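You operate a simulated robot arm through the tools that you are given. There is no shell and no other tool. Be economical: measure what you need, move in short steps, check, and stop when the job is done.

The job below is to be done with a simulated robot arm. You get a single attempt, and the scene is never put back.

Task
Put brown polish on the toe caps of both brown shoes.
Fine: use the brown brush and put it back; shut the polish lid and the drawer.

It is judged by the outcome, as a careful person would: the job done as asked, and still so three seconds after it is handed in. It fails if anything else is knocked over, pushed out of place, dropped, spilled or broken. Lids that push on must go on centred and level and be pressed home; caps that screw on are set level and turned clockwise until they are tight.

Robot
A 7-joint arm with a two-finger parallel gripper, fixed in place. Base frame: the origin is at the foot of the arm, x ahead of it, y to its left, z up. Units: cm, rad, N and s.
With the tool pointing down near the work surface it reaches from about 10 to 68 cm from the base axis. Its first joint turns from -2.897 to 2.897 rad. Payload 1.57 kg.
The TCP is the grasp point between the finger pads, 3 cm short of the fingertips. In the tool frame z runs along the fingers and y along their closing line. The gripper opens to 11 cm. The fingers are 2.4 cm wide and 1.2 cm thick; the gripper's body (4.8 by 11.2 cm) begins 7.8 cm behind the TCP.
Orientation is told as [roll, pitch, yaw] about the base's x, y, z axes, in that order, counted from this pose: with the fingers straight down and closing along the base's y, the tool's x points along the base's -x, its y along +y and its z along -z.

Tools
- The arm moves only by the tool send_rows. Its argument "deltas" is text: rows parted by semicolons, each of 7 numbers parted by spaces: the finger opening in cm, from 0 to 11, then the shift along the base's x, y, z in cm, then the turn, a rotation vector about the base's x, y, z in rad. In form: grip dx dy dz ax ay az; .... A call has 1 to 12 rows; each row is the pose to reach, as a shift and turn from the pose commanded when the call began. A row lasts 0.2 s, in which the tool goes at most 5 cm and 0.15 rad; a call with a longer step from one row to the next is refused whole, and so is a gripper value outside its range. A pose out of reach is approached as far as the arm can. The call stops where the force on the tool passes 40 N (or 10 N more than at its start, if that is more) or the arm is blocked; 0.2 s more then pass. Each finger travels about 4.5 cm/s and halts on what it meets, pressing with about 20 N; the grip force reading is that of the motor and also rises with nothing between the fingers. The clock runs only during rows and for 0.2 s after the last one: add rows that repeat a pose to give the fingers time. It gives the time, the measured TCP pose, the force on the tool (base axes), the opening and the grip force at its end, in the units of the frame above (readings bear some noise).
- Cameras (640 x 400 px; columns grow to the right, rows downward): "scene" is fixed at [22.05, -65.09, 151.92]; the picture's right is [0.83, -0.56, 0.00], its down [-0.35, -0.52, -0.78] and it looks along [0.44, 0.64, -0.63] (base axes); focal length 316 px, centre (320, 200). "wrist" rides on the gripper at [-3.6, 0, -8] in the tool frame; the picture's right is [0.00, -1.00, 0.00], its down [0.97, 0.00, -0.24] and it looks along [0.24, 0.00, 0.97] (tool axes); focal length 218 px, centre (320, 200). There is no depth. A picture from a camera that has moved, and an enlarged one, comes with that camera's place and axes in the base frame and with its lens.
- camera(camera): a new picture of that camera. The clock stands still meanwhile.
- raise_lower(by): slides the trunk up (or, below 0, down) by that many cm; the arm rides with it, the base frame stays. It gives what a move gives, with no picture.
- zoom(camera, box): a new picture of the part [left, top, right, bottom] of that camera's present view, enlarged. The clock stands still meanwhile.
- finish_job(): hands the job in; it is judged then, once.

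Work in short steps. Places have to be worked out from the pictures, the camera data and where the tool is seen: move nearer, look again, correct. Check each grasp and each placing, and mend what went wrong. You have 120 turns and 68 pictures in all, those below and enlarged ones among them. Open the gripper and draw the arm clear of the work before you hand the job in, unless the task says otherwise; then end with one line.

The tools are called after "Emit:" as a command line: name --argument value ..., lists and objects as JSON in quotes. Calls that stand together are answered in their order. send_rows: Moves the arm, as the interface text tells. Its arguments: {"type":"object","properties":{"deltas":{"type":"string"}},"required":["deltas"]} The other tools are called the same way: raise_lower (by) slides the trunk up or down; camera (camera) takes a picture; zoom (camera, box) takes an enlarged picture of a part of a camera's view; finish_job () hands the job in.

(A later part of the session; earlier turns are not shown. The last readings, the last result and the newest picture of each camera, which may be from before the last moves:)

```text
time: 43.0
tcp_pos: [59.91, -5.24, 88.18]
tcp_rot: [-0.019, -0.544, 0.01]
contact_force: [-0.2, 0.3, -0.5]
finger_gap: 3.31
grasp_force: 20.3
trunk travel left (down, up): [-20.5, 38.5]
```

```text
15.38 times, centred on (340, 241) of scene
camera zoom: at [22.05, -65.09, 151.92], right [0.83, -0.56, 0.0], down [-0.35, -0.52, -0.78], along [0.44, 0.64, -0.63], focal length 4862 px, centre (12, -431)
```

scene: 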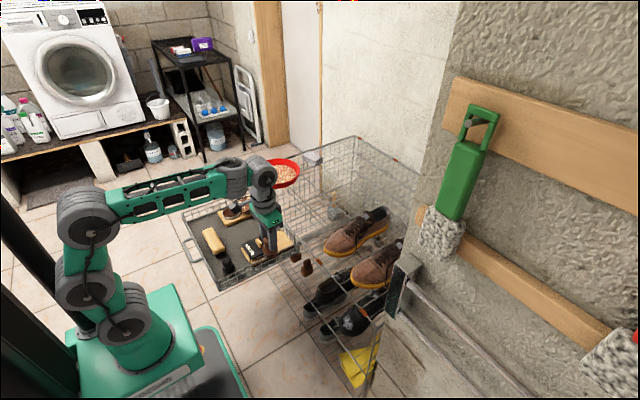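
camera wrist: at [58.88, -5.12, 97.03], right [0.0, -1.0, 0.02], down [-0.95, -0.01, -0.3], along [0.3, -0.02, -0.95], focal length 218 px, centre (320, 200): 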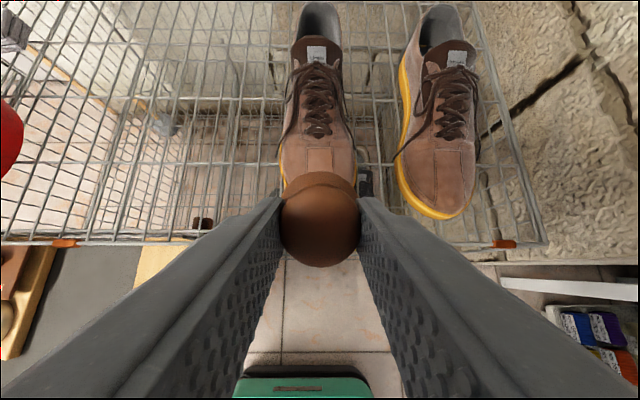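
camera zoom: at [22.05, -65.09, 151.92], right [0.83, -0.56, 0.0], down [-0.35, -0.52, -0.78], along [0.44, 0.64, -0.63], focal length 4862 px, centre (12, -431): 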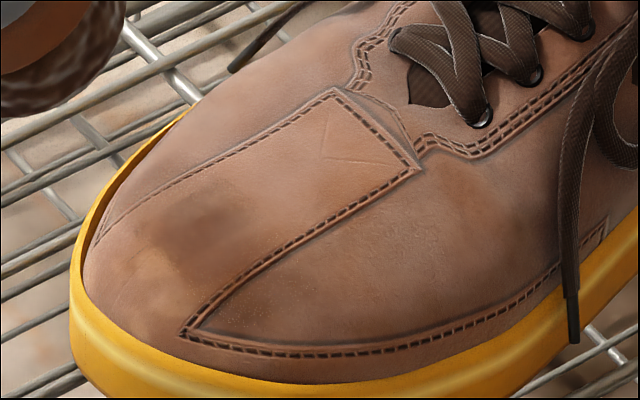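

I'll compare with shoe 2's unpolished toe, to tell polish from leather texture.

Emit:
zoom --camera "scene" --box '[345, 255, 405, 293]'

Emit:
zoom --camera "wrist" --box '[260, 100, 500, 240]'

```text
10.53 times, centred on (375, 274) of scene
camera zoom: at [22.05, -65.09, 151.92], right [0.83, -0.56, 0.0], down [-0.35, -0.52, -0.78], along [0.44, 0.64, -0.63], focal length 3327 px, centre (-259, -579)
```

zoom: 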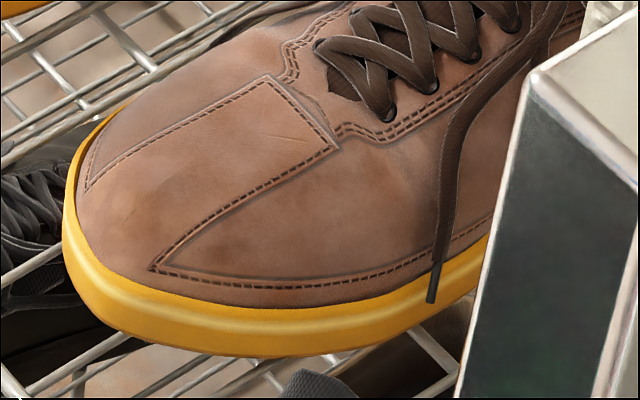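

```text
2.67 times, centred on (380, 170) of wrist
camera zoom: at [58.88, -5.12, 97.03], right [0.0, -1.0, 0.02], down [-0.95, -0.01, -0.3], along [0.3, -0.02, -0.95], focal length 582 px, centre (160, 280)
```

zoom: 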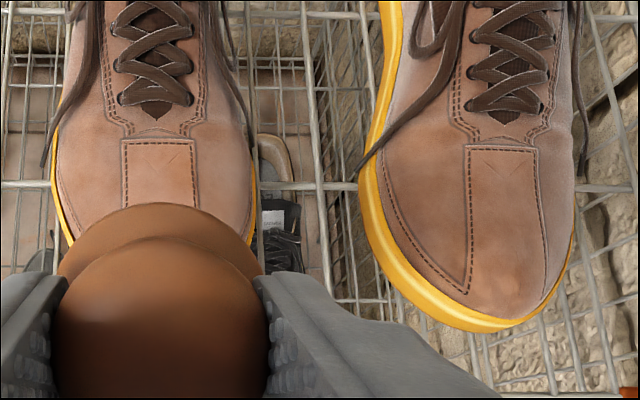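

Shoe 2 has no such patch, so the polish does transfer. I'll widen the patch with a second pass of broader strokes following the toe's curve.

Emit:
send_rows --deltas "2 2.5 0 -4 0 0 0;2 4.5 0 -7 0 0 0;2 5.04 0 -7.75 0 0 0;2 5.04 0.8 -7.95 0 0 0;2 5.04 1.2 -8.1 0 0 0;2 5.04 0 -7.75 0 0 0;2 5.04 -0.8 -7.95 0 0 0;2 5.04 -1.2 -8.1 0 0 0;2 4.2 -0.6 -8.15 0 0 0;2 4.2 0.6 -8.15 0 0 0;2 4.2 0 -8.1 0 0 0;2 3.6 0 -6.5 0 0 0"

Emit:
zoom --camera "scene" --box '[310, 215, 370, 253]'

```text
time: 45.5
tcp_pos: [63.4, -5.11, 81.66]
tcp_rot: [-0.019, -0.542, 0.011]
contact_force: [-0.1, 0.7, -0.8]
finger_gap: 3.25
grasp_force: 20.0
trunk travel left (down, up): [-20.5, 38.5]
```

```text
10.53 times, centred on (340, 234) of scene
camera zoom: at [22.05, -65.09, 151.92], right [0.83, -0.56, 0.0], down [-0.35, -0.52, -0.78], along [0.44, 0.64, -0.63], focal length 3327 px, centre (110, -158)
```

zoom: 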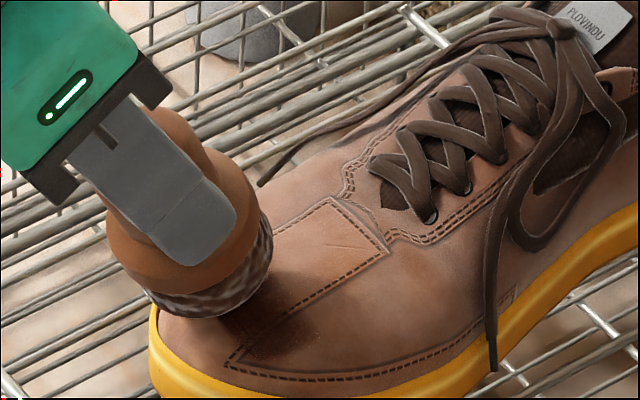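

The patch is larger and darker. One more pass covers the rear, front and sides of the cap, then I'll lift and look.

Emit:
send_rows --deltas "2 1.4 0 -1.2 0 0 0;2 1.9 0 -0.95 0 0 0;2 1.9 0.8 -1.1 0 0 0;2 1.9 -0.8 -1.1 0 0 0;2 1.2 -1.3 -1.75 0 0 0;2 0.6 -0.9 -1.9 0 0 0;2 0.3 0 -1.9 0 0 0;2 0.6 0.9 -1.9 0 0 0;2 1.2 1.3 -1.75 0 0 0;2 0.7 0 -1.65 0 0 0;2 0.2 0 -1 0 0 0;2 -2 0 3 0 0 0"

Emit:
send_rows --deltas "2 -2 0 3 0 0 0;2 -3 -3 5 0 0 0"

Emit:
zoom --camera "scene" --box '[310, 215, 370, 253]'

```text
time: 48.1
tcp_pos: [61.38, -5.21, 84.45]
tcp_rot: [-0.019, -0.542, 0.008]
contact_force: [0.7, 0.2, -0.7]
finger_gap: 3.28
grasp_force: 20.0
trunk travel left (down, up): [-20.5, 38.5]
```

```text
time: 48.8
tcp_pos: [58.46, -8.23, 89.51]
tcp_rot: [-0.019, -0.543, 0.01]
contact_force: [-0.1, 1.2, -0.2]
finger_gap: 3.28
grasp_force: 20.2
trunk travel left (down, up): [-20.5, 38.5]
```

```text
10.53 times, centred on (340, 234) of scene
camera zoom: at [22.05, -65.09, 151.92], right [0.83, -0.56, 0.0], down [-0.35, -0.52, -0.78], along [0.44, 0.64, -0.63], focal length 3327 px, centre (110, -158)
```

zoom: 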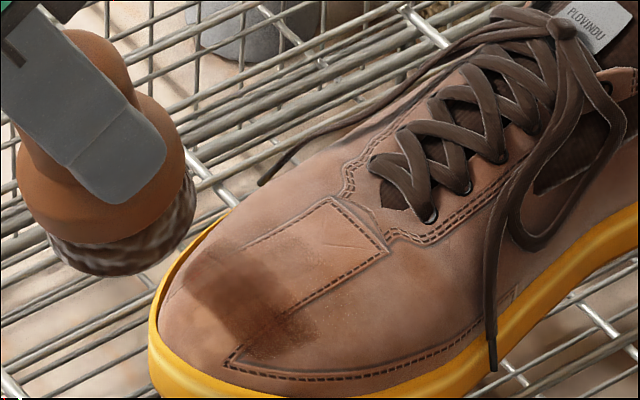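

A good patch, but rear and front parts of the cap are still plain. Another pass reaches further back and further down the front.

Emit:
send_rows --deltas "2 3 1.5 -3.5 0 0 0;2 5.5 3 -7 0 0 0;2 7.5 3 -8.6 0 0 0;2 8.1 3 -8.75 0 0 0;2 8.1 3.8 -8.9 0 0 0;2 8.1 2.2 -8.9 0 0 0;2 6.5 1.6 -9.45 0 0 0;2 5.2 2.2 -9.9 0 0 0;2 4.9 3 -10.1 0 0 0;2 5.2 3.8 -9.9 0 0 0;2 4.1 3 -10.5 0 0 0;2 2.5 3 -9 0 0 0"

Emit:
send_rows --deltas "2 -2 0 3 0 0 0;2 -3 -3 6 0 0 0"

Emit:
zoom --camera "scene" --box '[310, 215, 370, 253]'

```text
time: 51.4
tcp_pos: [61.07, -5.15, 80.63]
tcp_rot: [-0.018, -0.54, 0.011]
contact_force: [0.1, -0.1, -0.3]
finger_gap: 3.28
grasp_force: 19.7
trunk travel left (down, up): [-20.5, 38.5]
```

```text
time: 52.0
tcp_pos: [58.02, -8.39, 86.56]
tcp_rot: [-0.018, -0.543, 0.011]
contact_force: [0.2, 0.4, -0.3]
finger_gap: 3.29
grasp_force: 20.3
trunk travel left (down, up): [-20.5, 38.5]
```

```text
10.53 times, centred on (340, 234) of scene
camera zoom: at [22.05, -65.09, 151.92], right [0.83, -0.56, 0.0], down [-0.35, -0.52, -0.78], along [0.44, 0.64, -0.63], focal length 3327 px, centre (110, -158)
```

zoom: 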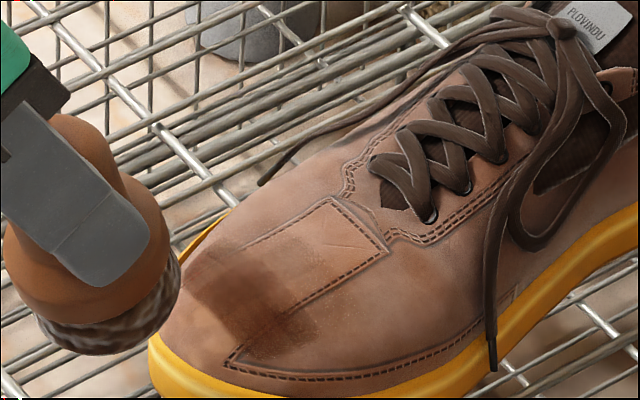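

Shoe 1's cap is well marked and hasn't moved. I'll move to a hover in front of shoe 2 at y ≈ −20 and look.

Emit:
send_rows --deltas "2 1 -4 0 0 0 0;2 2 -8 0 0 0 0;2 3 -11.6 -1 0 0 0;2 3.5 -11.6 -2 0 0 0;2 3.5 -11.6 -2 0 0 0"

Emit:
camera --camera "wrist"

Emit:
camera --camera "scene"

```text
time: 53.1
tcp_pos: [61.61, -19.96, 84.75]
tcp_rot: [-0.02, -0.546, 0.011]
contact_force: [1.2, 0.7, -0.4]
finger_gap: 3.27
grasp_force: 19.4
trunk travel left (down, up): [-20.5, 38.5]
```

```text
21 pictures are left
camera wrist: at [60.54, -19.76, 93.64], right [0.0, -1.0, 0.02], down [-0.95, -0.01, -0.3], along [0.3, -0.02, -0.95], focal length 218 px, centre (320, 200)
```

wrist: 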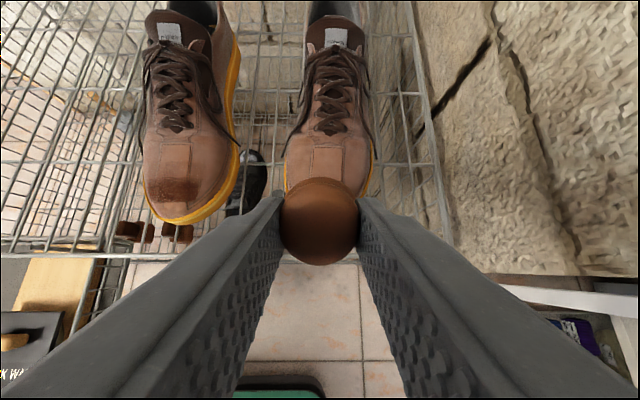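

```text
20 pictures are left
```

scene: 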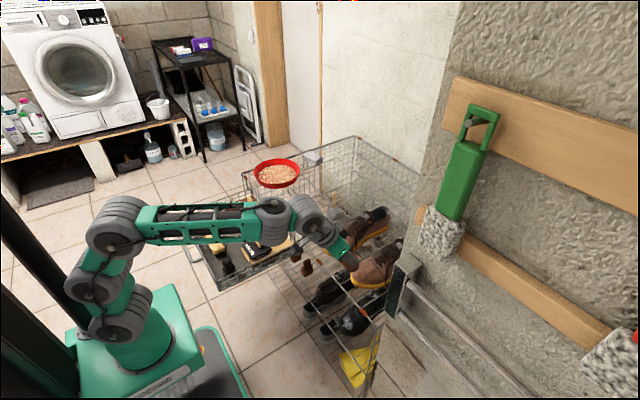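

Shoe 1 shows a solid polish band across its cap. Shoe 2's cap centre is at y ≈ −20.3, and I'll approach it carefully.

Emit:
send_rows --deltas "2 1.2 -0.35 -1.7 0 0 0;2 2.4 -0.35 -3.4 0 0 0;2 2.5 -0.35 -3.8 0 0 0;2 2.6 -0.35 -4.1 0 0 0;2 2.6 -0.35 -4.3 0 0 0"

```text
time: 54.4
tcp_pos: [64.12, -20.33, 80.53]
tcp_rot: [-0.02, -0.545, 0.011]
contact_force: [-0.4, 0.3, -0.4]
finger_gap: 3.28
grasp_force: 19.7
trunk travel left (down, up): [-20.5, 38.5]
```

No contact yet at z 80.5. I'll continue in small steps.

Emit:
send_rows --deltas "2 0 0 -0.2 0 0 0;2 0 0 -0.35 0 0 0;2 0 0 -0.5 0 0 0;2 0 0 -0.65 0 0 0"

```text
time: 55.4
tcp_pos: [64.19, -20.19, 80.22]
tcp_rot: [-0.022, -0.549, 0.013]
contact_force: [-4.3, 1.4, 17.8]
finger_gap: 3.29
grasp_force: 20.1
trunk travel left (down, up): [-20.5, 38.5]
```

Contact at z ≈ 80.2 with 18 N. I'll stroke across the cap as on shoe 1.

Emit:
send_rows --deltas "2 0 0 0.25 0 0 0;2 0 0.8 0.05 0 0 0;2 0 1.2 -0.1 0 0 0;2 0 0 0.25 0 0 0;2 0 -0.8 0.05 0 0 0;2 0 -1.2 -0.1 0 0 0;2 -0.8 -0.6 -0.1 0 0 0;2 -0.8 0.6 -0.1 0 0 0;2 -0.8 0 -0.05 0 0 0;2 0.5 0 0.4 0 0 0;2 0.5 0.8 0.2 0 0 0;2 0.5 -0.8 0.2 0 0 0"

Emit:
send_rows --deltas "2 -0.3 0.2 -0.1 0 0 0;2 -0.5 -0.4 -0.35 0 0 0;2 -0.5 0.8 -0.1 0 0 0;2 -0.5 1.6 -0.3 0 0 0;2 -0.5 2 -0.4 0 0 0;2 -0.8 1.2 -0.25 0 0 0;2 -0.8 0.4 -0.3 0 0 0;2 -0.8 -0.4 -0.4 0 0 0;2 -1.5 0.8 0 0 0 0;2 -3 0.8 2.5 0 0 0;2 -4.5 2.5 5 0 0 0"

Emit:
zoom --camera "scene" --box '[335, 245, 405, 289]'

```text
time: 56.6
tcp_pos: [64.26, -20.68, 80.23]
tcp_rot: [-0.02, -0.55, 0.022]
contact_force: [-1.7, 7.1, 11.0]
finger_gap: 3.3
grasp_force: 20.2
trunk travel left (down, up): [-20.5, 38.5]
stopped in row 6: the force on the tool passed its limit (the readings are from after the stop); the commanded pose is now the measured one
```

```text
time: 59.0
tcp_pos: [59.65, -18.14, 84.8]
tcp_rot: [-0.016, -0.541, 0.019]
contact_force: [0.1, -0.9, -0.6]
finger_gap: 3.29
grasp_force: 20.2
trunk travel left (down, up): [-20.5, 38.5]
```

```text
9.09 times, centred on (370, 267) of scene
camera zoom: at [22.05, -65.09, 151.92], right [0.83, -0.56, 0.0], down [-0.35, -0.52, -0.78], along [0.44, 0.64, -0.63], focal length 2873 px, centre (-134, -409)
```

zoom: 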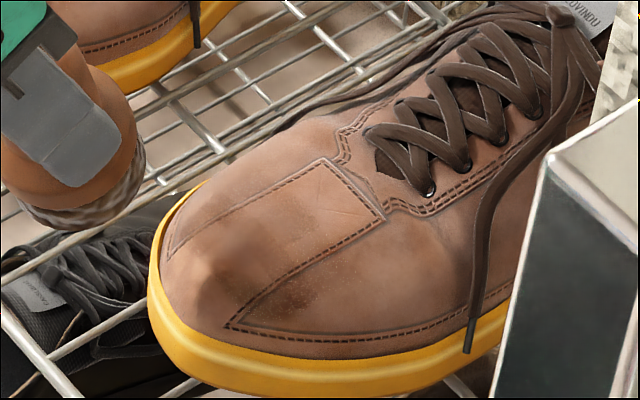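

Only a small mark shows on shoe 2 so far. I'll do another pass more centrally before deciding whether to reload.

Emit:
send_rows --deltas "2 2.5 -1 -2 0 0 0;2 4.3 -2.1 -4.3 0 0 0;2 4.5 -2.1 -4.75 0 0 0;2 4.5 -1.4 -4.85 0 0 0;2 4.5 -0.9 -4.95 0 0 0;2 4.5 -2.1 -4.75 0 0 0;2 4.5 -2.7 -4.85 0 0 0;2 3.8 -2.3 -4.95 0 0 0;2 3.8 -1.4 -4.95 0 0 0;2 3.8 -2.1 -4.95 0 0 0;2 4.9 -2.1 -4.6 0 0 0;2 4.9 -1.4 -4.7 0 0 0"

Emit:
send_rows --deltas "2 -0.8 0 -0.1 0 0 0;2 -1 -0.6 -0.3 0 0 0;2 -1 0.5 -0.3 0 0 0;2 -2 0 1.5 0 0 0;2 -4 0 4.5 0 0 0;2 -5 2 7 0 0 0"

Emit:
zoom --camera "scene" --box '[335, 245, 405, 289]'

```text
time: 61.6
tcp_pos: [64.51, -19.64, 80.28]
tcp_rot: [-0.017, -0.546, 0.016]
contact_force: [-1.6, -3.5, 5.2]
finger_gap: 3.31
grasp_force: 20.4
trunk travel left (down, up): [-20.5, 38.5]
```

```text
time: 63.0
tcp_pos: [59.56, -17.41, 87.07]
tcp_rot: [-0.016, -0.542, 0.017]
contact_force: [0.3, 0.1, -1.5]
finger_gap: 3.29
grasp_force: 19.5
trunk travel left (down, up): [-20.5, 38.5]
```

```text
9.09 times, centred on (370, 267) of scene
camera zoom: at [22.05, -65.09, 151.92], right [0.83, -0.56, 0.0], down [-0.35, -0.52, -0.78], along [0.44, 0.64, -0.63], focal length 2873 px, centre (-134, -409)
```

zoom: 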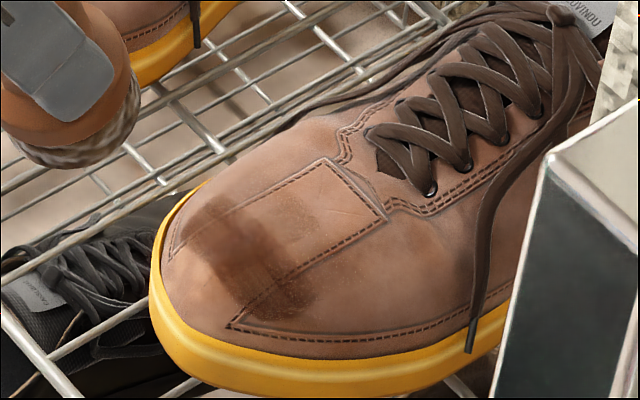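

Shoe 2 now has a patch like shoe 1's. The brush looks nearly spent, so I'll reload and add another coat to spread the coverage; heading back to the tin.

Emit:
send_rows --deltas "2 -2 4 1 0 0.05 0;2 -4 8.3 1 0 0.1 0;2 -6 12.6 1 0 0.15 0;2 -8 16.9 1 0 0.2 0;2 -9.3 21.5 1 0 0.25 0;2 -9.3 26.2 1 0 0.3 0;2 -9.3 31 1 0 0.35 0;2 -9.3 35.8 1 0 0.4 0;2 -9.3 40.6 1 0 0.45 0;2 -9.3 45.4 1 0 0.5 0;2 -9.3 50.2 1 0 0.542 0;2 -9.3 55 1 0 0.542 0"

Emit:
send_rows --deltas "2 0 4.5 -1.5 0 0 0;2 0 8 -4 0 0 0;2 0 10.4 -8 0 0 0;2 0 10.4 -12.5 0 0 0;2 0 10.4 -17 0 0 0;2 0 10.4 -20.5 0 0 0;2 0 10.4 -20.5 0 0 0"

Emit:
camera --camera "wrist"

```text
time: 65.6
tcp_pos: [50.04, 37.17, 87.98]
tcp_rot: [-0.008, -0.001, 0.014]
contact_force: [0.7, -0.1, -0.6]
finger_gap: 3.3
grasp_force: 20.5
out of reach, approached as far as the arm can: row 10
trunk travel left (down, up): [-20.5, 38.5]
```

```text
time: 67.2
tcp_pos: [50.08, 47.94, 67.51]
tcp_rot: [-0.007, 0.0, 0.016]
contact_force: [0.7, -0.1, -0.5]
finger_gap: 3.29
grasp_force: 20.4
out of reach, approached as far as the arm can: row 2, 3
trunk travel left (down, up): [-20.5, 38.5]
```

```text
17 pictures are left
camera wrist: at [53.8, 48.07, 75.62], right [0.02, -1.0, 0.01], down [-0.97, -0.01, 0.24], along [-0.24, -0.01, -0.97], focal length 218 px, centre (320, 200)
```

wrist: 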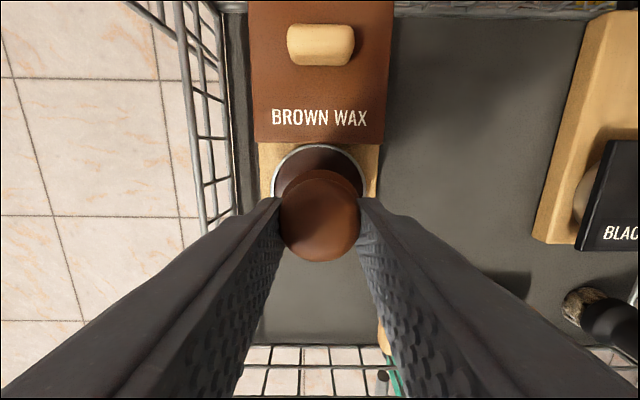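

Centred over the tin again. I'll dip, swirl and lift.

Emit:
send_rows --deltas "2 0.2 0.1 -2 0 0 0;2 0.2 0.1 -2.9 0 0 0;2 0.2 0.1 -3.2 0 0 0;2 0.7 0.1 -3.2 0 0 0;2 0.6 0.5 -3.2 0 0 0;2 -0.2 0.5 -3.2 0 0 0;2 -0.2 -0.3 -3.2 0 0 0;2 0.6 -0.3 -3.2 0 0 0;2 0.2 0.1 -3.2 0 0 0;2 0.2 0.1 -1 0 0 0;2 0 0 3 0 0 0;2 -1 -1 7.5 0 0 0"

```text
time: 69.8
tcp_pos: [49.49, 47.04, 74.93]
tcp_rot: [-0.008, -0.001, 0.015]
contact_force: [-0.2, -0.5, -0.8]
finger_gap: 3.28
grasp_force: 20.1
trunk travel left (down, up): [-20.5, 38.5]
```

Reloaded. I'll go back above shoe 1, tilting on the way.

Emit:
send_rows --deltas "2 -1 -3 3.5 0 0 0;2 -2 -6 7 0 0 0;2 -2 -10 9.5 0 -0.05 0;2 -2 -14.7 10 0 -0.1 0;2 -1.5 -19.4 10 0 -0.15 0;2 -1 -24.1 10 0 -0.2 0;2 0 -28.8 10 0 -0.25 0;2 1.3 -33.4 10 0 -0.3 0;2 3 -38 10 0 -0.35 0;2 5 -42.4 10 0 -0.42 0;2 7 -46.8 10 0 -0.5 0;2 8.5 -51 11 0 -0.545 0"

```text
time: 72.4
tcp_pos: [60.97, -5.41, 89.48]
tcp_rot: [-0.01, -0.538, 0.018]
contact_force: [-0.4, -0.7, -1.2]
finger_gap: 3.26
grasp_force: 20.0
out of reach, approached as far as the arm can: row 8, 9, 10, 11, 12
trunk travel left (down, up): [-20.5, 38.5]
```

The arm deviated by a few cm from the command; I'll make a null move to see where it settles.

Emit:
send_rows --deltas "2 0 0 0 0 0 0;2 0 0 0 0 0 0"

```text
time: 73.0
tcp_pos: [60.89, -5.52, 89.48]
tcp_rot: [-0.008, -0.539, 0.018]
contact_force: [-0.7, -0.5, -0.2]
finger_gap: 3.29
grasp_force: 20.1
trunk travel left (down, up): [-20.5, 38.5]
```

Emit:
send_rows --deltas "2 0.5 0.2 -1 0 0 0;2 1 0.3 -2 0 0 0;2 1 0.3 -2 0 0 0"

```text
time: 73.8
tcp_pos: [61.73, -5.25, 87.72]
tcp_rot: [-0.016, -0.547, 0.016]
contact_force: [0.5, -0.5, -0.9]
finger_gap: 3.27
grasp_force: 19.9
out of reach, approached as far as the arm can: row 1, 2
trunk travel left (down, up): [-20.5, 38.5]
```

It follows relative moves. Next I'll hit the rear of shoe 1's cap with less tilt (0.25), approaching from above.

Emit:
send_rows --deltas "2 2 0 -0.5 0 0.08 0;2 4 0 -1.5 0 0.16 0;2 6 0 -2.5 0 0.24 0;2 7 0 -3.5 0 0.3 0;2 7 0 -4.3 0 0.3 0;2 7 0 -4.8 0 0.3 0;2 7 0 -5.2 0 0.3 0"

Emit:
zoom --camera "scene" --box '[305, 195, 385, 250]'

```text
time: 75.4
tcp_pos: [68.57, -5.21, 82.45]
tcp_rot: [-0.013, -0.244, 0.016]
contact_force: [0.3, 0.0, -0.6]
finger_gap: 3.28
grasp_force: 20.3
trunk travel left (down, up): [-20.5, 38.5]
```

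```text
7.27 times, centred on (345, 222) of scene
camera zoom: at [22.05, -65.09, 151.92], right [0.83, -0.56, 0.0], down [-0.35, -0.52, -0.78], along [0.44, 0.64, -0.63], focal length 2299 px, centre (138, 36)
```

zoom: 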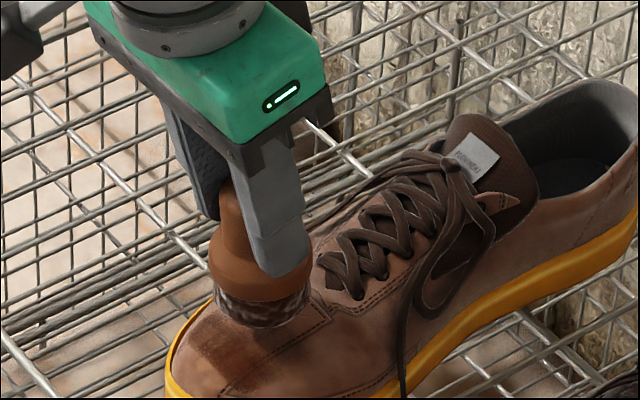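

The brush hovers right over the rear of the cap. I'll ease down and stroke.

Emit:
send_rows --deltas "2 -0.5 0 -0.3 0 0 0;2 -0.5 0 -0.6 0 0 0;2 -0.5 0 -0.8 0 0 0"

```text
time: 76.2
tcp_pos: [68.06, -5.2, 81.63]
tcp_rot: [-0.013, -0.243, 0.015]
contact_force: [0.4, -0.6, 0.0]
finger_gap: 3.27
grasp_force: 20.3
trunk travel left (down, up): [-20.5, 38.5]
```

Emit:
send_rows --deltas "2 0 0 -0.25 0 0 0;2 0 0 -0.5 0 0 0;2 0 0 -0.7 0 0 0;2 0 0 -0.85 0 0 0"

```text
time: 77.2
tcp_pos: [68.16, -5.34, 80.96]
tcp_rot: [-0.013, -0.246, 0.015]
contact_force: [0.4, -0.1, 0.1]
finger_gap: 3.27
grasp_force: 20.0
trunk travel left (down, up): [-20.5, 38.5]
```

Still no contact; I'll go on down in small steps.

Emit:
send_rows --deltas "2 0 0 -0.25 0 0 0;2 0 0 -0.5 0 0 0;2 0 0 -0.7 0 0 0;2 0 0 -0.9 0 0 0"

```text
time: 78.4
tcp_pos: [68.36, -5.33, 80.89]
tcp_rot: [-0.016, -0.264, 0.018]
contact_force: [-3.9, 1.3, 12.2]
finger_gap: 3.33
grasp_force: 20.2
trunk travel left (down, up): [-20.5, 38.5]
stopped in row 4: the force on the tool passed its limit (the readings are from after the stop); the commanded pose is now the measured one
```

Contact. Strokes across the rear of the cap, then lift.

Emit:
send_rows --deltas "2 -0.1 0 -0.05 0 0.01 0;2 -0.1 0.6 -0.1 0 0.01 0;2 -0.1 1.1 -0.25 0 0.01 0;2 -0.1 0 -0.05 0 0.01 0;2 -0.1 -0.6 -0.1 0 0.01 0;2 -0.1 -1.1 -0.25 0 0.01 0;2 -0.8 -0.6 -0.25 0 0.01 0;2 -0.8 0 -0.2 0 0.01 0;2 -0.8 0.6 -0.25 0 0.01 0;2 -0.5 0 0.5 0 0.01 0;2 -2 0 4 0 -0.08 0;2 -4 0 6.5 0 -0.2 0"

Emit:
zoom --camera "scene" --box '[310, 215, 370, 253]'

```text
time: 79.7
tcp_pos: [68.35, -6.13, 80.91]
tcp_rot: [-0.014, -0.261, 0.019]
contact_force: [2.0, 0.6, 8.4]
finger_gap: 3.32
grasp_force: 19.9
trunk travel left (down, up): [-20.5, 38.5]
stopped in row 6: the force on the tool passed its limit (the readings are from after the stop); the commanded pose is now the measured one
```

```text
10.53 times, centred on (340, 234) of scene
camera zoom: at [22.05, -65.09, 151.92], right [0.83, -0.56, 0.0], down [-0.35, -0.52, -0.78], along [0.44, 0.64, -0.63], focal length 3327 px, centre (110, -158)
```

zoom: 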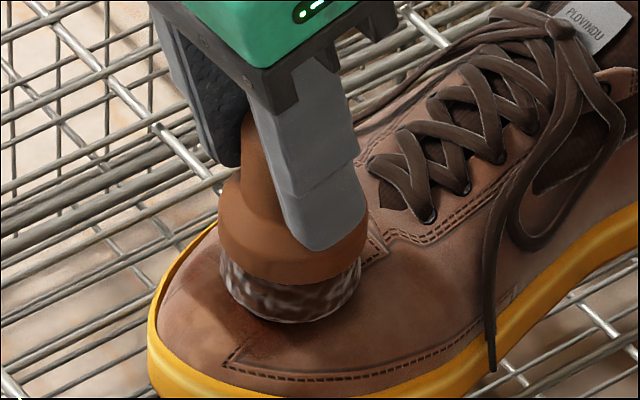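

Good contact and the shoe is unmoved. I'll finish with lighter strokes moving forward, then lift.

Emit:
send_rows --deltas "2 0 0.3 0.1 0 0 0;2 -0.6 0.5 -0.05 0 0 0;2 -0.6 1.2 -0.05 0 0 0;2 -0.6 0.2 -0.05 0 0 0;2 -1.2 0.8 -0.2 0 0 0;2 -1.2 1.5 -0.25 0 0 0;2 -1.2 0.3 -0.25 0 0 0;2 -1.2 0.8 1 0 0 0;2 -3 0.8 4 0 -0.1 0;2 -6 0.8 6 0 -0.2 0"

Emit:
zoom --camera "scene" --box '[310, 215, 370, 253]'

```text
time: 81.9
tcp_pos: [62.1, -4.88, 86.58]
tcp_rot: [-0.017, -0.452, 0.022]
contact_force: [0.7, 0.7, -0.1]
finger_gap: 3.28
grasp_force: 20.0
trunk travel left (down, up): [-20.5, 38.5]
```

```text
10.53 times, centred on (340, 234) of scene
camera zoom: at [22.05, -65.09, 151.92], right [0.83, -0.56, 0.0], down [-0.35, -0.52, -0.78], along [0.44, 0.64, -0.63], focal length 3327 px, centre (110, -158)
```

zoom: 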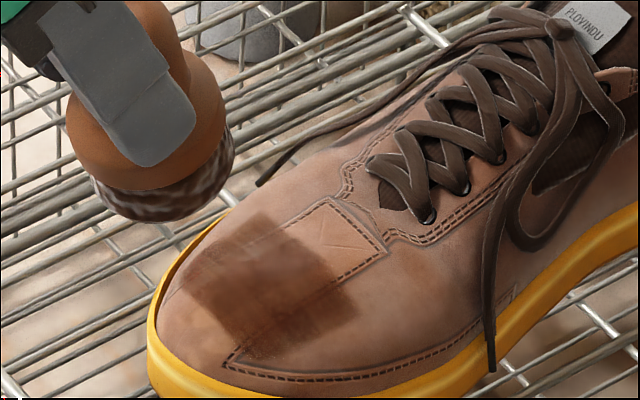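

Shoe 1's toe cap is now broadly and darkly covered. Next the same rear pass on shoe 2; I'll move above it.

Emit:
send_rows --deltas "2 0 -4 1 0 0 0;2 0 -8 1 0 0.03 0;2 1.5 -12 1 0 0.06 0;2 3 -15.4 0.5 0 0.1 0;2 5 -15.4 -1.5 0 0.16 0;2 5.5 -15.4 -3.5 0 0.2 0;2 5.5 -15.4 -4.8 0 0.2 0;2 5.5 -15.4 -5.2 0 0.2 0;2 5.5 -15.4 -5.5 0 0.2 0"

Emit:
zoom --camera "scene" --box '[335, 235, 415, 289]'

```text
time: 83.9
tcp_pos: [67.72, -20.41, 81.14]
tcp_rot: [-0.013, -0.255, 0.022]
contact_force: [0.5, 0.4, -1.0]
finger_gap: 3.28
grasp_force: 20.1
trunk travel left (down, up): [-20.5, 38.5]
```

```text
7.41 times, centred on (375, 262) of scene
camera zoom: at [22.05, -65.09, 151.92], right [0.83, -0.56, 0.0], down [-0.35, -0.52, -0.78], along [0.44, 0.64, -0.63], focal length 2341 px, centre (-87, -259)
```

zoom: 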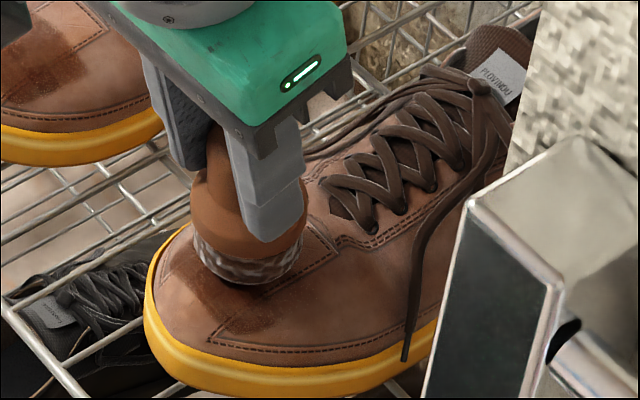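

Well placed, almost touching. I'll lower to light contact.

Emit:
send_rows --deltas "2 0 0 -0.2 0 0 0;2 0 0 -0.35 0 0 0;2 0 0 -0.5 0 0 0"

```text
time: 84.7
tcp_pos: [67.73, -20.51, 80.86]
tcp_rot: [-0.016, -0.258, 0.023]
contact_force: [1.4, -0.6, 5.6]
finger_gap: 3.26
grasp_force: 19.9
trunk travel left (down, up): [-20.5, 38.5]
```

Light contact. I'll stroke across the rear, moving forward, then lift and view.

Emit:
send_rows --deltas "2 0 0.6 -0.1 0 0 0;2 0 1.1 -0.2 0 0 0;2 0 0 -0.05 0 0 0;2 0 -0.6 -0.1 0 0 0;2 -0.1 -0.9 -0.15 0 0 0;2 -0.6 0 -0.1 0 0 0;2 -0.6 0.7 -0.15 0 0 0;2 -0.6 -0.5 -0.15 0 0 0;2 -1.2 0.3 -0.3 0 0 0;2 -1.2 0.9 -0.35 0 0 0;2 -1.2 -0.5 -0.35 0 0 0;2 -1.2 0 1 0 0 0"

Emit:
send_rows --deltas "2 -2 0.5 3 0 -0.1 0;2 -5 2 6 0 -0.1 0"

Emit:
zoom --camera "scene" --box '[300, 215, 410, 291]'

```text
time: 87.3
tcp_pos: [66.3, -20.48, 81.21]
tcp_rot: [-0.009, -0.248, 0.016]
contact_force: [0.1, 0.2, -0.2]
finger_gap: 3.31
grasp_force: 19.9
trunk travel left (down, up): [-20.5, 38.5]
```

```text
time: 87.9
tcp_pos: [61.68, -18.42, 87.67]
tcp_rot: [-0.015, -0.352, 0.021]
contact_force: [0.6, -0.9, -0.6]
finger_gap: 3.29
grasp_force: 20.0
trunk travel left (down, up): [-20.5, 38.5]
```

```text
5.26 times, centred on (355, 253) of scene
camera zoom: at [22.05, -65.09, 151.92], right [0.83, -0.56, 0.0], down [-0.35, -0.52, -0.78], along [0.44, 0.64, -0.63], focal length 1664 px, centre (136, -79)
```

zoom: 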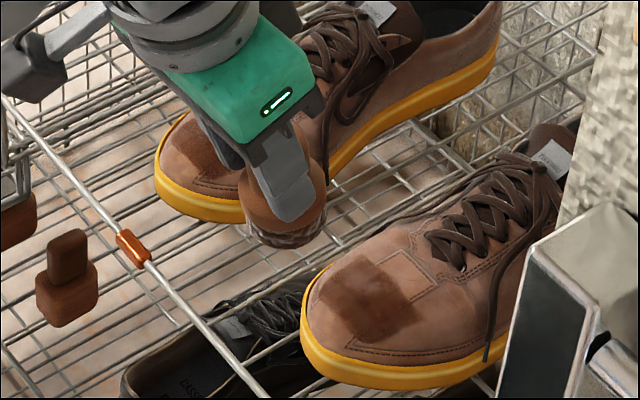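

Both toe caps are well covered and the shoes are in place. Now I carry the brush back: first level the tool and swing toward the tray.

Emit:
send_rows --deltas "2 -1.7 3.8 0 0 0.04 0;2 -3.4 7.6 0 0 0.08 0;2 -5.1 11.4 0 0 0.12 0;2 -6.8 15.2 0 0 0.16 0;2 -8.5 19 0 0 0.2 0;2 -10.2 22.8 0 0 0.24 0;2 -11.9 26.6 0 0 0.28 0;2 -13.6 30.4 0 0 0.32 0;2 -15.3 34.2 0 0 0.35 0;2 -17 38 0 0 0.35 0;2 -18.7 41.8 -1 0 0.35 0;2 -20.4 45.6 -2 0 0.35 0"

Emit:
send_rows --deltas "2 -0.4 2.2 -0.8 0 0 0.13;2 -0.8 4.4 -1.6 0 0 0.26;2 -1.2 6.6 -2.4 0 0 0.39;2 -1.6 8.8 -3.2 0 0 0.52;2 -2 11 -4 0 0 0.65;2 -2.4 13.2 -4.8 0 0 0.78;2 -2.8 15.4 -5.6 0 0 0.91;2 -3.2 17.6 -6.4 0 0 1.05;2 -3.6 19.8 -7.2 0 0 1.19;2 -4 22 -8 0 0 1.33;2 -4 23.4 -9 0 0 1.45;2 -4 23.4 -10 0 0 1.55"

Emit:
camera --camera "wrist"

```text
time: 90.5
tcp_pos: [41.28, 27.28, 85.48]
tcp_rot: [-0.008, -0.004, 0.021]
contact_force: [-1.0, -0.8, -0.2]
finger_gap: 3.28
grasp_force: 20.2
trunk travel left (down, up): [-20.5, 38.5]
```

```text
time: 93.1
tcp_pos: [37.27, 50.49, 75.63]
tcp_rot: [-0.006, -0.004, 1.573]
contact_force: [0.0, -0.6, -1.0]
finger_gap: 3.28
grasp_force: 20.2
trunk travel left (down, up): [-20.5, 38.5]
```

```text
11 pictures are left
camera wrist: at [37.17, 54.1, 83.6], right [1.0, 0.0, 0.01], down [0.0, -0.97, 0.24], along [0.01, -0.24, -0.97], focal length 218 px, centre (320, 200)
```

wrist: 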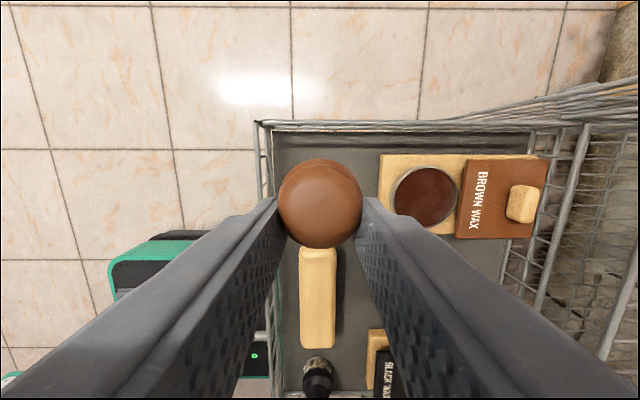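

The brush seems to have tipped a little in the grip. I'll check it from the scene camera before setting it down.

Emit:
zoom --camera "scene" --box '[165, 130, 265, 192]'

```text
6.40 times, centred on (215, 161) of scene
camera zoom: at [22.05, -65.09, 151.92], right [0.83, -0.56, 0.0], down [-0.35, -0.52, -0.78], along [0.44, 0.64, -0.63], focal length 2023 px, centre (992, 450)
```

zoom: 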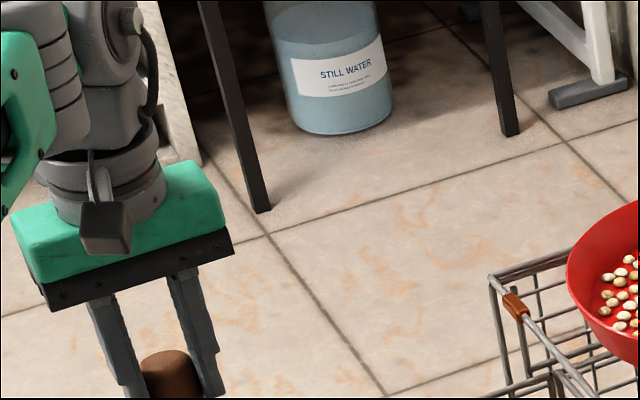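

The crop was too high. I'll lower to about z 66, safely above the tray floor, and look again.

Emit:
send_rows --deltas "2 0 0.2 -4 0 0 0;2 0 0.3 -8 0 0 0;2 0 0.3 -9 0 0 0"

Emit:
zoom --camera "scene" --box '[170, 175, 250, 225]'

```text
time: 93.9
tcp_pos: [37.31, 50.92, 66.43]
tcp_rot: [-0.007, -0.005, 1.57]
contact_force: [-0.6, -0.4, -1.2]
finger_gap: 3.27
grasp_force: 20.3
trunk travel left (down, up): [-20.5, 38.5]
```

```text
8.00 times, centred on (210, 200) of scene
camera zoom: at [22.05, -65.09, 151.92], right [0.83, -0.56, 0.0], down [-0.35, -0.52, -0.78], along [0.44, 0.64, -0.63], focal length 2528 px, centre (1200, 200)
```

zoom: 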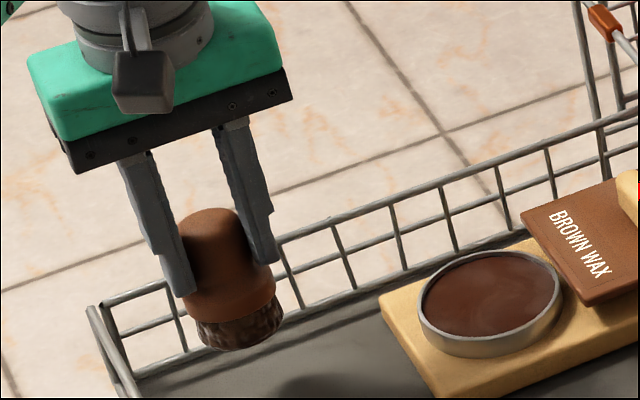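

The brush is tipped about 0.2 rad with its bottom toward −y. I'll roll the tool to bring it upright and lower it toward its spot.

Emit:
send_rows --deltas "2 0 -0.8 -1 0.1 0 0;2 0 -1.5 -2.5 0.2 0 0;2 0 -1.5 -3.6 0.2 0 0;2 0 -1.5 -3.6 0.2 0 0"

Emit:
zoom --camera "scene" --box '[170, 175, 250, 225]'

```text
time: 94.9
tcp_pos: [37.16, 49.51, 63.14]
tcp_rot: [-0.007, -0.204, 1.571]
contact_force: [0.2, 0.0, -0.5]
finger_gap: 3.27
grasp_force: 20.6
trunk travel left (down, up): [-20.5, 38.5]
```

```text
8.00 times, centred on (210, 200) of scene
camera zoom: at [22.05, -65.09, 151.92], right [0.83, -0.56, 0.0], down [-0.35, -0.52, -0.78], along [0.44, 0.64, -0.63], focal length 2528 px, centre (1200, 200)
```

zoom: 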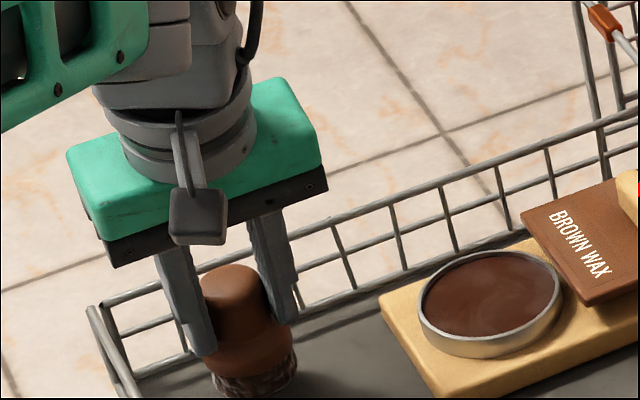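

The brush looks upright now. I'll lower it in small steps to contact.

Emit:
send_rows --deltas "2 0 0 -0.4 0 0 0;2 0 0 -0.7 0 0 0;2 0 0 -0.95 0 0 0;2 0 0 -1.15 0 0 0"

```text
time: 95.9
tcp_pos: [37.24, 49.49, 61.87]
tcp_rot: [-0.007, -0.202, 1.571]
contact_force: [0.2, 0.5, -0.4]
finger_gap: 3.25
grasp_force: 20.1
trunk travel left (down, up): [-20.5, 38.5]
```

Emit:
send_rows --deltas "2 0 0 -0.2 0 0 0;2 0 0 -0.35 0 0 0;2 0 0 -0.5 0 0 0;2 0 0 -0.6 0 0 0"

```text
time: 96.9
tcp_pos: [37.26, 49.42, 61.65]
tcp_rot: [-0.011, -0.21, 1.571]
contact_force: [0.2, -5.7, 18.2]
finger_gap: 3.29
grasp_force: 19.9
trunk travel left (down, up): [-20.5, 38.5]
```

The brush is on the floor. I'll relax the press, open and withdraw along the tool axis.

Emit:
send_rows --deltas "2.5 0 0 0.3 0 0 0;4 0 0 0.35 0 0 0;5 0 0 0.35 0 0 0;5.5 0 0 0.35 0 0 0;5.5 0 0 0.35 0 0 0;5.5 0 -0.5 2.4 0 0 0;5.5 0 -1.2 5.5 0 0 0;5.5 0 -1.8 9 0 0 0;5.5 0 -1.8 9 0 0 0"

Emit:
zoom --camera "scene" --box '[170, 175, 290, 250]'

```text
time: 98.9
tcp_pos: [37.16, 47.62, 70.4]
tcp_rot: [-0.006, -0.204, 1.571]
contact_force: [-0.2, 0.1, 0.0]
finger_gap: 5.5
grasp_force: 0.0
trunk travel left (down, up): [-20.5, 38.5]
```

```text
5.33 times, centred on (230, 212) of scene
camera zoom: at [22.05, -65.09, 151.92], right [0.83, -0.56, 0.0], down [-0.35, -0.52, -0.78], along [0.44, 0.64, -0.63], focal length 1686 px, centre (800, 133)
```

zoom: 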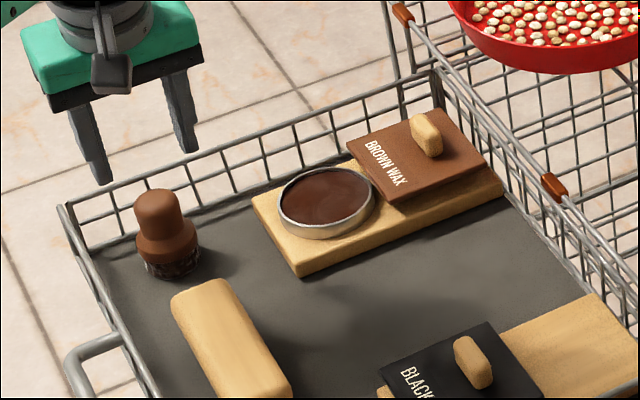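

The brush stands upright in its spot. I'll level the tool, turn back to yaw 0, then tilt outward for the lid knob.

Emit:
send_rows --deltas "6.5 0 0 2 -0.1 0 0;6.5 0 0 5 -0.204 0 0;6.5 0 0 6 -0.204 0 0"

Emit:
send_rows --deltas "6.5 0.7 0 0 0 0 -0.143;6.5 1.4 0 0 0 0 -0.286;6.5 2.1 0 0 0 0 -0.429;6.5 2.8 0 0 0 0 -0.572;6.5 3.5 0 0 0 0 -0.715;6.5 4.2 0 0 0 0 -0.858;6.5 4.9 0 0 0 0 -1.0;6.5 5.6 0 0 0 0 -1.143;6.5 6.3 0 0 0 0 -1.286;6.5 7 0 0 0 0 -1.43;6.5 8 0 0 0 0 -1.571;6.5 8 0 0 0 0 -1.571"

Emit:
send_rows --deltas "6.5 2 0.1 0 0 -0.12 0;6.5 4 0.2 -1 0 -0.24 0;6.5 6.5 0.3 -2.5 0 -0.36 0;6.5 9 0.35 -4 0 -0.48 0;6.5 11.5 0.35 -6 0 -0.51 0;6.5 13.5 0.35 -8 0 -0.51 0;6.5 13.5 0.35 -8 0 -0.51 0"

Emit:
camera --camera "wrist"

```text
time: 99.7
tcp_pos: [37.08, 47.55, 76.26]
tcp_rot: [-0.008, 0.001, 1.572]
contact_force: [0.3, -0.1, 0.6]
finger_gap: 6.53
grasp_force: 0.0
trunk travel left (down, up): [-20.5, 38.5]
```

```text
time: 102.3
tcp_pos: [45.22, 47.56, 76.11]
tcp_rot: [-0.008, 0.0, -0.001]
contact_force: [-0.1, -0.5, -0.2]
finger_gap: 6.48
grasp_force: 0.0
trunk travel left (down, up): [-20.5, 38.5]
```

```text
time: 103.9
tcp_pos: [58.67, 47.89, 68.32]
tcp_rot: [-0.006, -0.511, -0.002]
contact_force: [-0.4, -1.0, -0.1]
finger_gap: 6.52
grasp_force: 0.1
out of reach, approached as far as the arm can: row 1
trunk travel left (down, up): [-20.5, 38.5]
```

```text
6 pictures are left
camera wrist: at [57.84, 47.96, 77.02], right [0.0, -1.0, 0.01], down [-0.96, 0.0, -0.27], along [0.27, -0.01, -0.96], focal length 218 px, centre (320, 200)
```

wrist: 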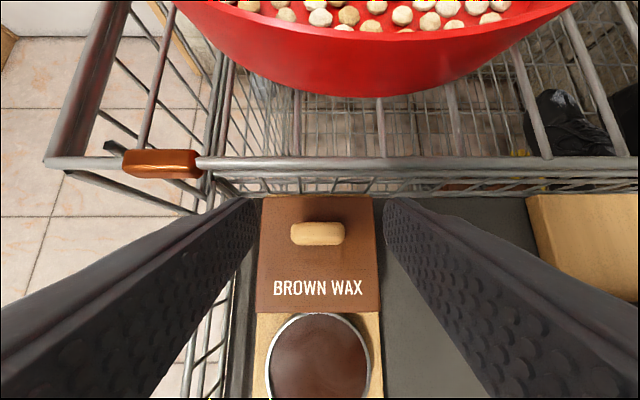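

The knob is at about (60, 48). I'll descend and grip it as before.

Emit:
send_rows --deltas "6.5 0.2 0.1 -2 0 0 0;6.5 0.2 0.1 -4 0 0 0;6.5 0.2 0.1 -4.8 0 0 0;5 0.2 0.1 -4.8 0 0 0;4 0.2 0.1 -4.8 0 0 0;3 0.2 0.1 -4.8 0 0 0;2.5 0.2 0.1 -4.8 0 0 0;2.5 0.2 0.1 -4.8 0 0 0"

```text
time: 105.7
tcp_pos: [58.93, 47.93, 63.34]
tcp_rot: [-0.008, -0.51, -0.001]
contact_force: [-0.2, -2.4, -1.6]
finger_gap: 3.98
grasp_force: 40.1
trunk travel left (down, up): [-20.5, 38.5]
```

Gripped at 3.98. I'll slide the lid back in −x by about 8 cm.

Emit:
send_rows --deltas "2.5 -0.7 0 0 0 0 0;2.5 -1.4 0 0 0 0 0;2.5 -2.1 0 0 0 0 0;2.5 -2.8 0 0 0 0 0;2.5 -3.5 0 0 0 0 0;2.5 -4.2 0 0 0 0 0;2.5 -4.9 0 0 0 0 0;2.5 -5.6 0 0 0 0 0;2.5 -6.3 0 0 0 0 0;2.5 -7 0 0 0 0 0;2.5 -7.5 0 0 0 0 0;2.5 -7.8 0 0 0 0 0"

```text
time: 108.3
tcp_pos: [51.14, 47.96, 63.43]
tcp_rot: [-0.007, -0.509, 0.002]
contact_force: [0.0, -1.4, -9.8]
finger_gap: 3.99
grasp_force: 45.2
trunk travel left (down, up): [-20.5, 38.5]
```

Nearly closed with no x-load yet. I'll slide on in small steps until the end stop pushes back.

Emit:
send_rows --deltas "2.5 -0.15 0 0 0 0 0;2.5 -0.3 0 0 0 0 0;2.5 -0.45 0 0 0 0 0;2.5 -0.6 0 0 0 0 0"

```text
time: 109.3
tcp_pos: [50.55, 48.04, 63.43]
tcp_rot: [-0.008, -0.509, 0.001]
contact_force: [0.8, 1.9, -14.5]
finger_gap: 3.96
grasp_force: 45.0
trunk travel left (down, up): [-20.5, 38.5]
```

No end stop felt yet at the expected place. I'll look.

Emit:
zoom --camera "scene" --box '[185, 175, 285, 237]'

```text
6.40 times, centred on (235, 206) of scene
camera zoom: at [22.05, -65.09, 151.92], right [0.83, -0.56, 0.0], down [-0.35, -0.52, -0.78], along [0.44, 0.64, -0.63], focal length 2023 px, centre (864, 162)
```

zoom: 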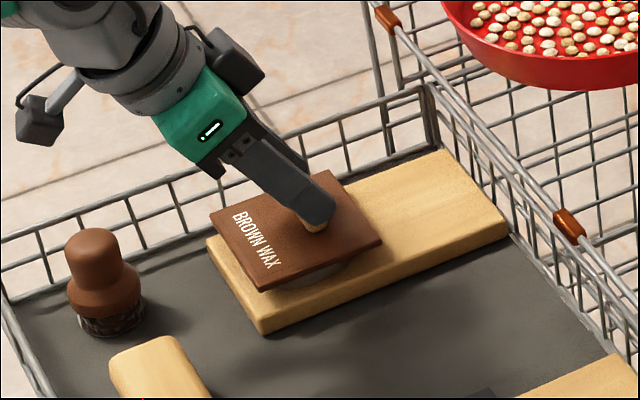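

The lid is almost shut; the picture suggests about 0.25 cm left. I'll ease the vertical load and push on in tiny steps until something resists.

Emit:
send_rows --deltas "2.5 0 0 -0.15 0 0 0;2.5 -0.1 0 -0.15 0 0 0;2.5 -0.2 0 -0.15 0 0 0;2.5 -0.3 0 -0.15 0 0 0;2.5 -0.3 0 -0.15 0 0 0"

```text
time: 110.5
tcp_pos: [50.27, 48.07, 63.41]
tcp_rot: [-0.006, -0.513, -0.002]
contact_force: [4.4, -1.3, -1.2]
finger_gap: 3.96
grasp_force: 44.8
trunk travel left (down, up): [-20.5, 38.5]
```

Resistance begins (+4.4 N). A little more.

Emit:
send_rows --deltas "2.5 -0.1 0 0 0 0 0;2.5 -0.2 0 0 0 0 0;2.5 -0.3 0 0 0 0 0;2.5 -0.3 0 0 0 0 0"

Emit:
zoom --camera "scene" --box '[185, 175, 285, 237]'

```text
time: 111.5
tcp_pos: [50.14, 48.06, 63.37]
tcp_rot: [-0.006, -0.521, -0.006]
contact_force: [29.0, -7.3, -8.9]
finger_gap: 3.99
grasp_force: 44.7
trunk travel left (down, up): [-20.5, 38.5]
stopped in row 4: the force on the tool passed its limit (the readings are from after the stop); the commanded pose is now the measured one
```

```text
6.40 times, centred on (235, 206) of scene
camera zoom: at [22.05, -65.09, 151.92], right [0.83, -0.56, 0.0], down [-0.35, -0.52, -0.78], along [0.44, 0.64, -0.63], focal length 2023 px, centre (864, 162)
```

zoom: 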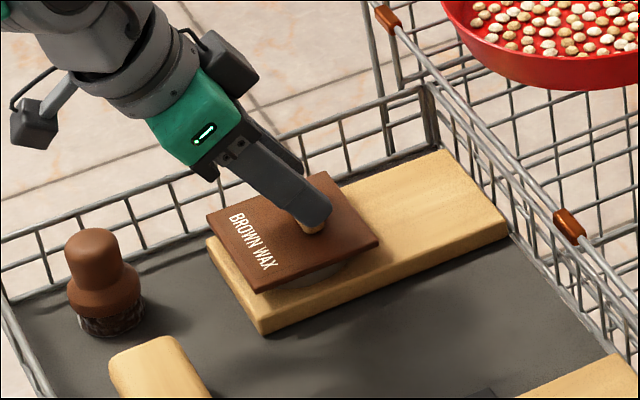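

The end stop is firm (29 N) and the lid sits over the tin as at the start. I'll release, back out along the fingers, and go to a spot in front of the drawer handle.

Emit:
send_rows --deltas "4.5 0.1 0 0 0 0 0;6.5 0.1 0 0 0 0 0;6.5 -0.7 0 1.8 0 0 0;6.5 -2.7 0 5.2 0 0.05 0;6.5 -5 -1 9 0 0.12 0;5 -8.5 -3 11 0 0.22 0;3 -12 -5.5 11 0 0.32 0;2 -15.5 -8 11 0 0.42 0;1 -19 -10.5 11 0 0.515 0;0 -23 -12.5 11 0 0.515 0;0 -27 -14.5 11 0 0.515 0;0 -28.5 -14.6 11 0 0.515 0"

Emit:
camera --camera "wrist"

```text
time: 114.2
tcp_pos: [21.33, 33.64, 74.47]
tcp_rot: [-0.004, -0.001, -0.002]
contact_force: [0.4, 1.1, -0.2]
finger_gap: 0.01
grasp_force: 19.9
trunk travel left (down, up): [-20.5, 38.5]
```

```text
3 pictures are left
camera wrist: at [24.99, 33.7, 82.56], right [0.0, -1.0, 0.01], down [-0.97, 0.0, 0.24], along [-0.24, 0.0, -0.97], focal length 218 px, centre (320, 200)
```

wrist: 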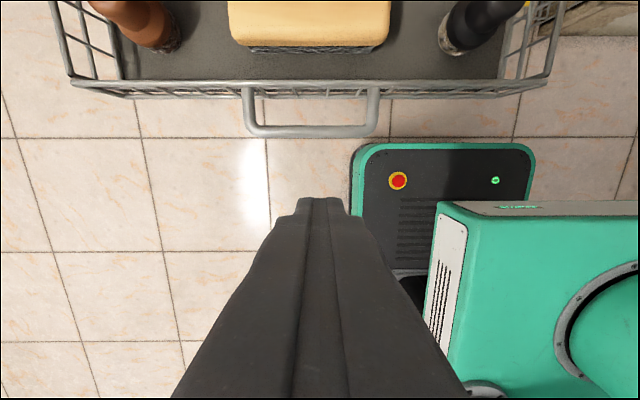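

The handle bar is at about (26.5, 34.6, 57), and the drawer's centre is at y ≈ 34.8. I'll lower the closed fingers in front of it.

Emit:
send_rows --deltas "0 0 1.2 -4 0 0 0;0 0 1.2 -8 0 0 0;0 0 1.2 -12 0 0 0;0 0 1.2 -16 0 0 0;0 1.5 1.2 -16.7 0 0 0;0 3 1.2 -16.7 0 0 0;0 4 1.2 -16.7 0 0 0"

```text
time: 115.8
tcp_pos: [25.46, 34.88, 57.83]
tcp_rot: [-0.007, 0.0, -0.001]
contact_force: [-4.1, 0.5, -2.5]
finger_gap: 0.0
grasp_force: 19.9
trunk travel left (down, up): [-20.5, 38.5]
```

Touching the handle bar (−4 N). I'll push the drawer in slowly.

Emit:
send_rows --deltas "0 0.2 0 0 0 0 0;0 0.5 0 0 0 0 0;0 1 0 0 0 0 0;0 1.6 0 0 0 0 0;0 2.3 0 0 0 0 0;0 3 0 0 0 0 0;0 3.7 0 0 0 0 0;0 4.4 0 0 0 0 0;0 5.1 0 0 0 0 0;0 5.7 0 0 0 0 0;0 6.1 0 0 0 0 0;0 6.3 0 0 0 0 0"

Emit:
camera --camera "scene"

```text
time: 118.3
tcp_pos: [31.68, 34.91, 57.97]
tcp_rot: [-0.003, -0.003, 0.0]
contact_force: [-0.9, -0.4, -2.2]
finger_gap: 0.0
grasp_force: 20.4
trunk travel left (down, up): [-20.5, 38.5]
```

```text
2 pictures are left
```

scene: 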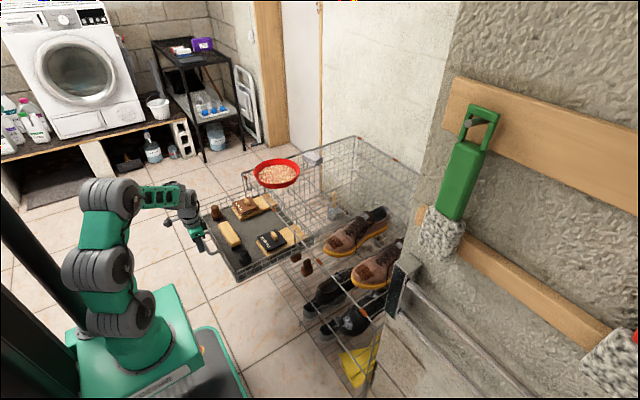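

The drawer slides in smoothly and everything stands. I continue pushing.

Emit:
send_rows --deltas "0 0.3 0 0 0 0 0;0 0.8 0 0 0 0 0;0 1.5 0 0 0 0 0;0 2.3 0 0 0 0 0;0 3.1 0 0 0 0 0;0 3.9 0 0 0 0 0;0 4.7 0 0 0 0 0;0 5.5 0 0 0 0 0;0 6.3 0 0 0 0 0;0 7 0 0 0 0 0;0 7.5 0 0 0 0 0;0 7.8 0 0 0 0 0"

Emit:
send_rows --deltas "0 0.3 0 0 0 0 0;0 0.8 0 0 0 0 0;0 1.5 0 0 0 0 0;0 2.3 0 0 0 0 0;0 3.1 0 0 0 0 0;0 3.9 0 0 0 0 0;0 4.7 0 0 0 0 0;0 5.5 0 0 0 0 0;0 6.3 0 0 0 0 0;0 7 0 0 0 0 0;0 7.5 0 0 0 0 0;0 7.8 0 0 0 0 0"

```text
time: 121.0
tcp_pos: [39.33, 34.67, 57.69]
tcp_rot: [-0.006, -0.002, -0.002]
contact_force: [-1.4, 0.2, 0.6]
finger_gap: 0.0
grasp_force: 20.1
trunk travel left (down, up): [-20.5, 38.5]
```

```text
time: 123.5
tcp_pos: [47.27, 34.67, 57.94]
tcp_rot: [-0.005, 0.0, -0.001]
contact_force: [-0.8, -1.5, 0.5]
finger_gap: 0.0
grasp_force: 20.2
trunk travel left (down, up): [-20.5, 38.5]
```

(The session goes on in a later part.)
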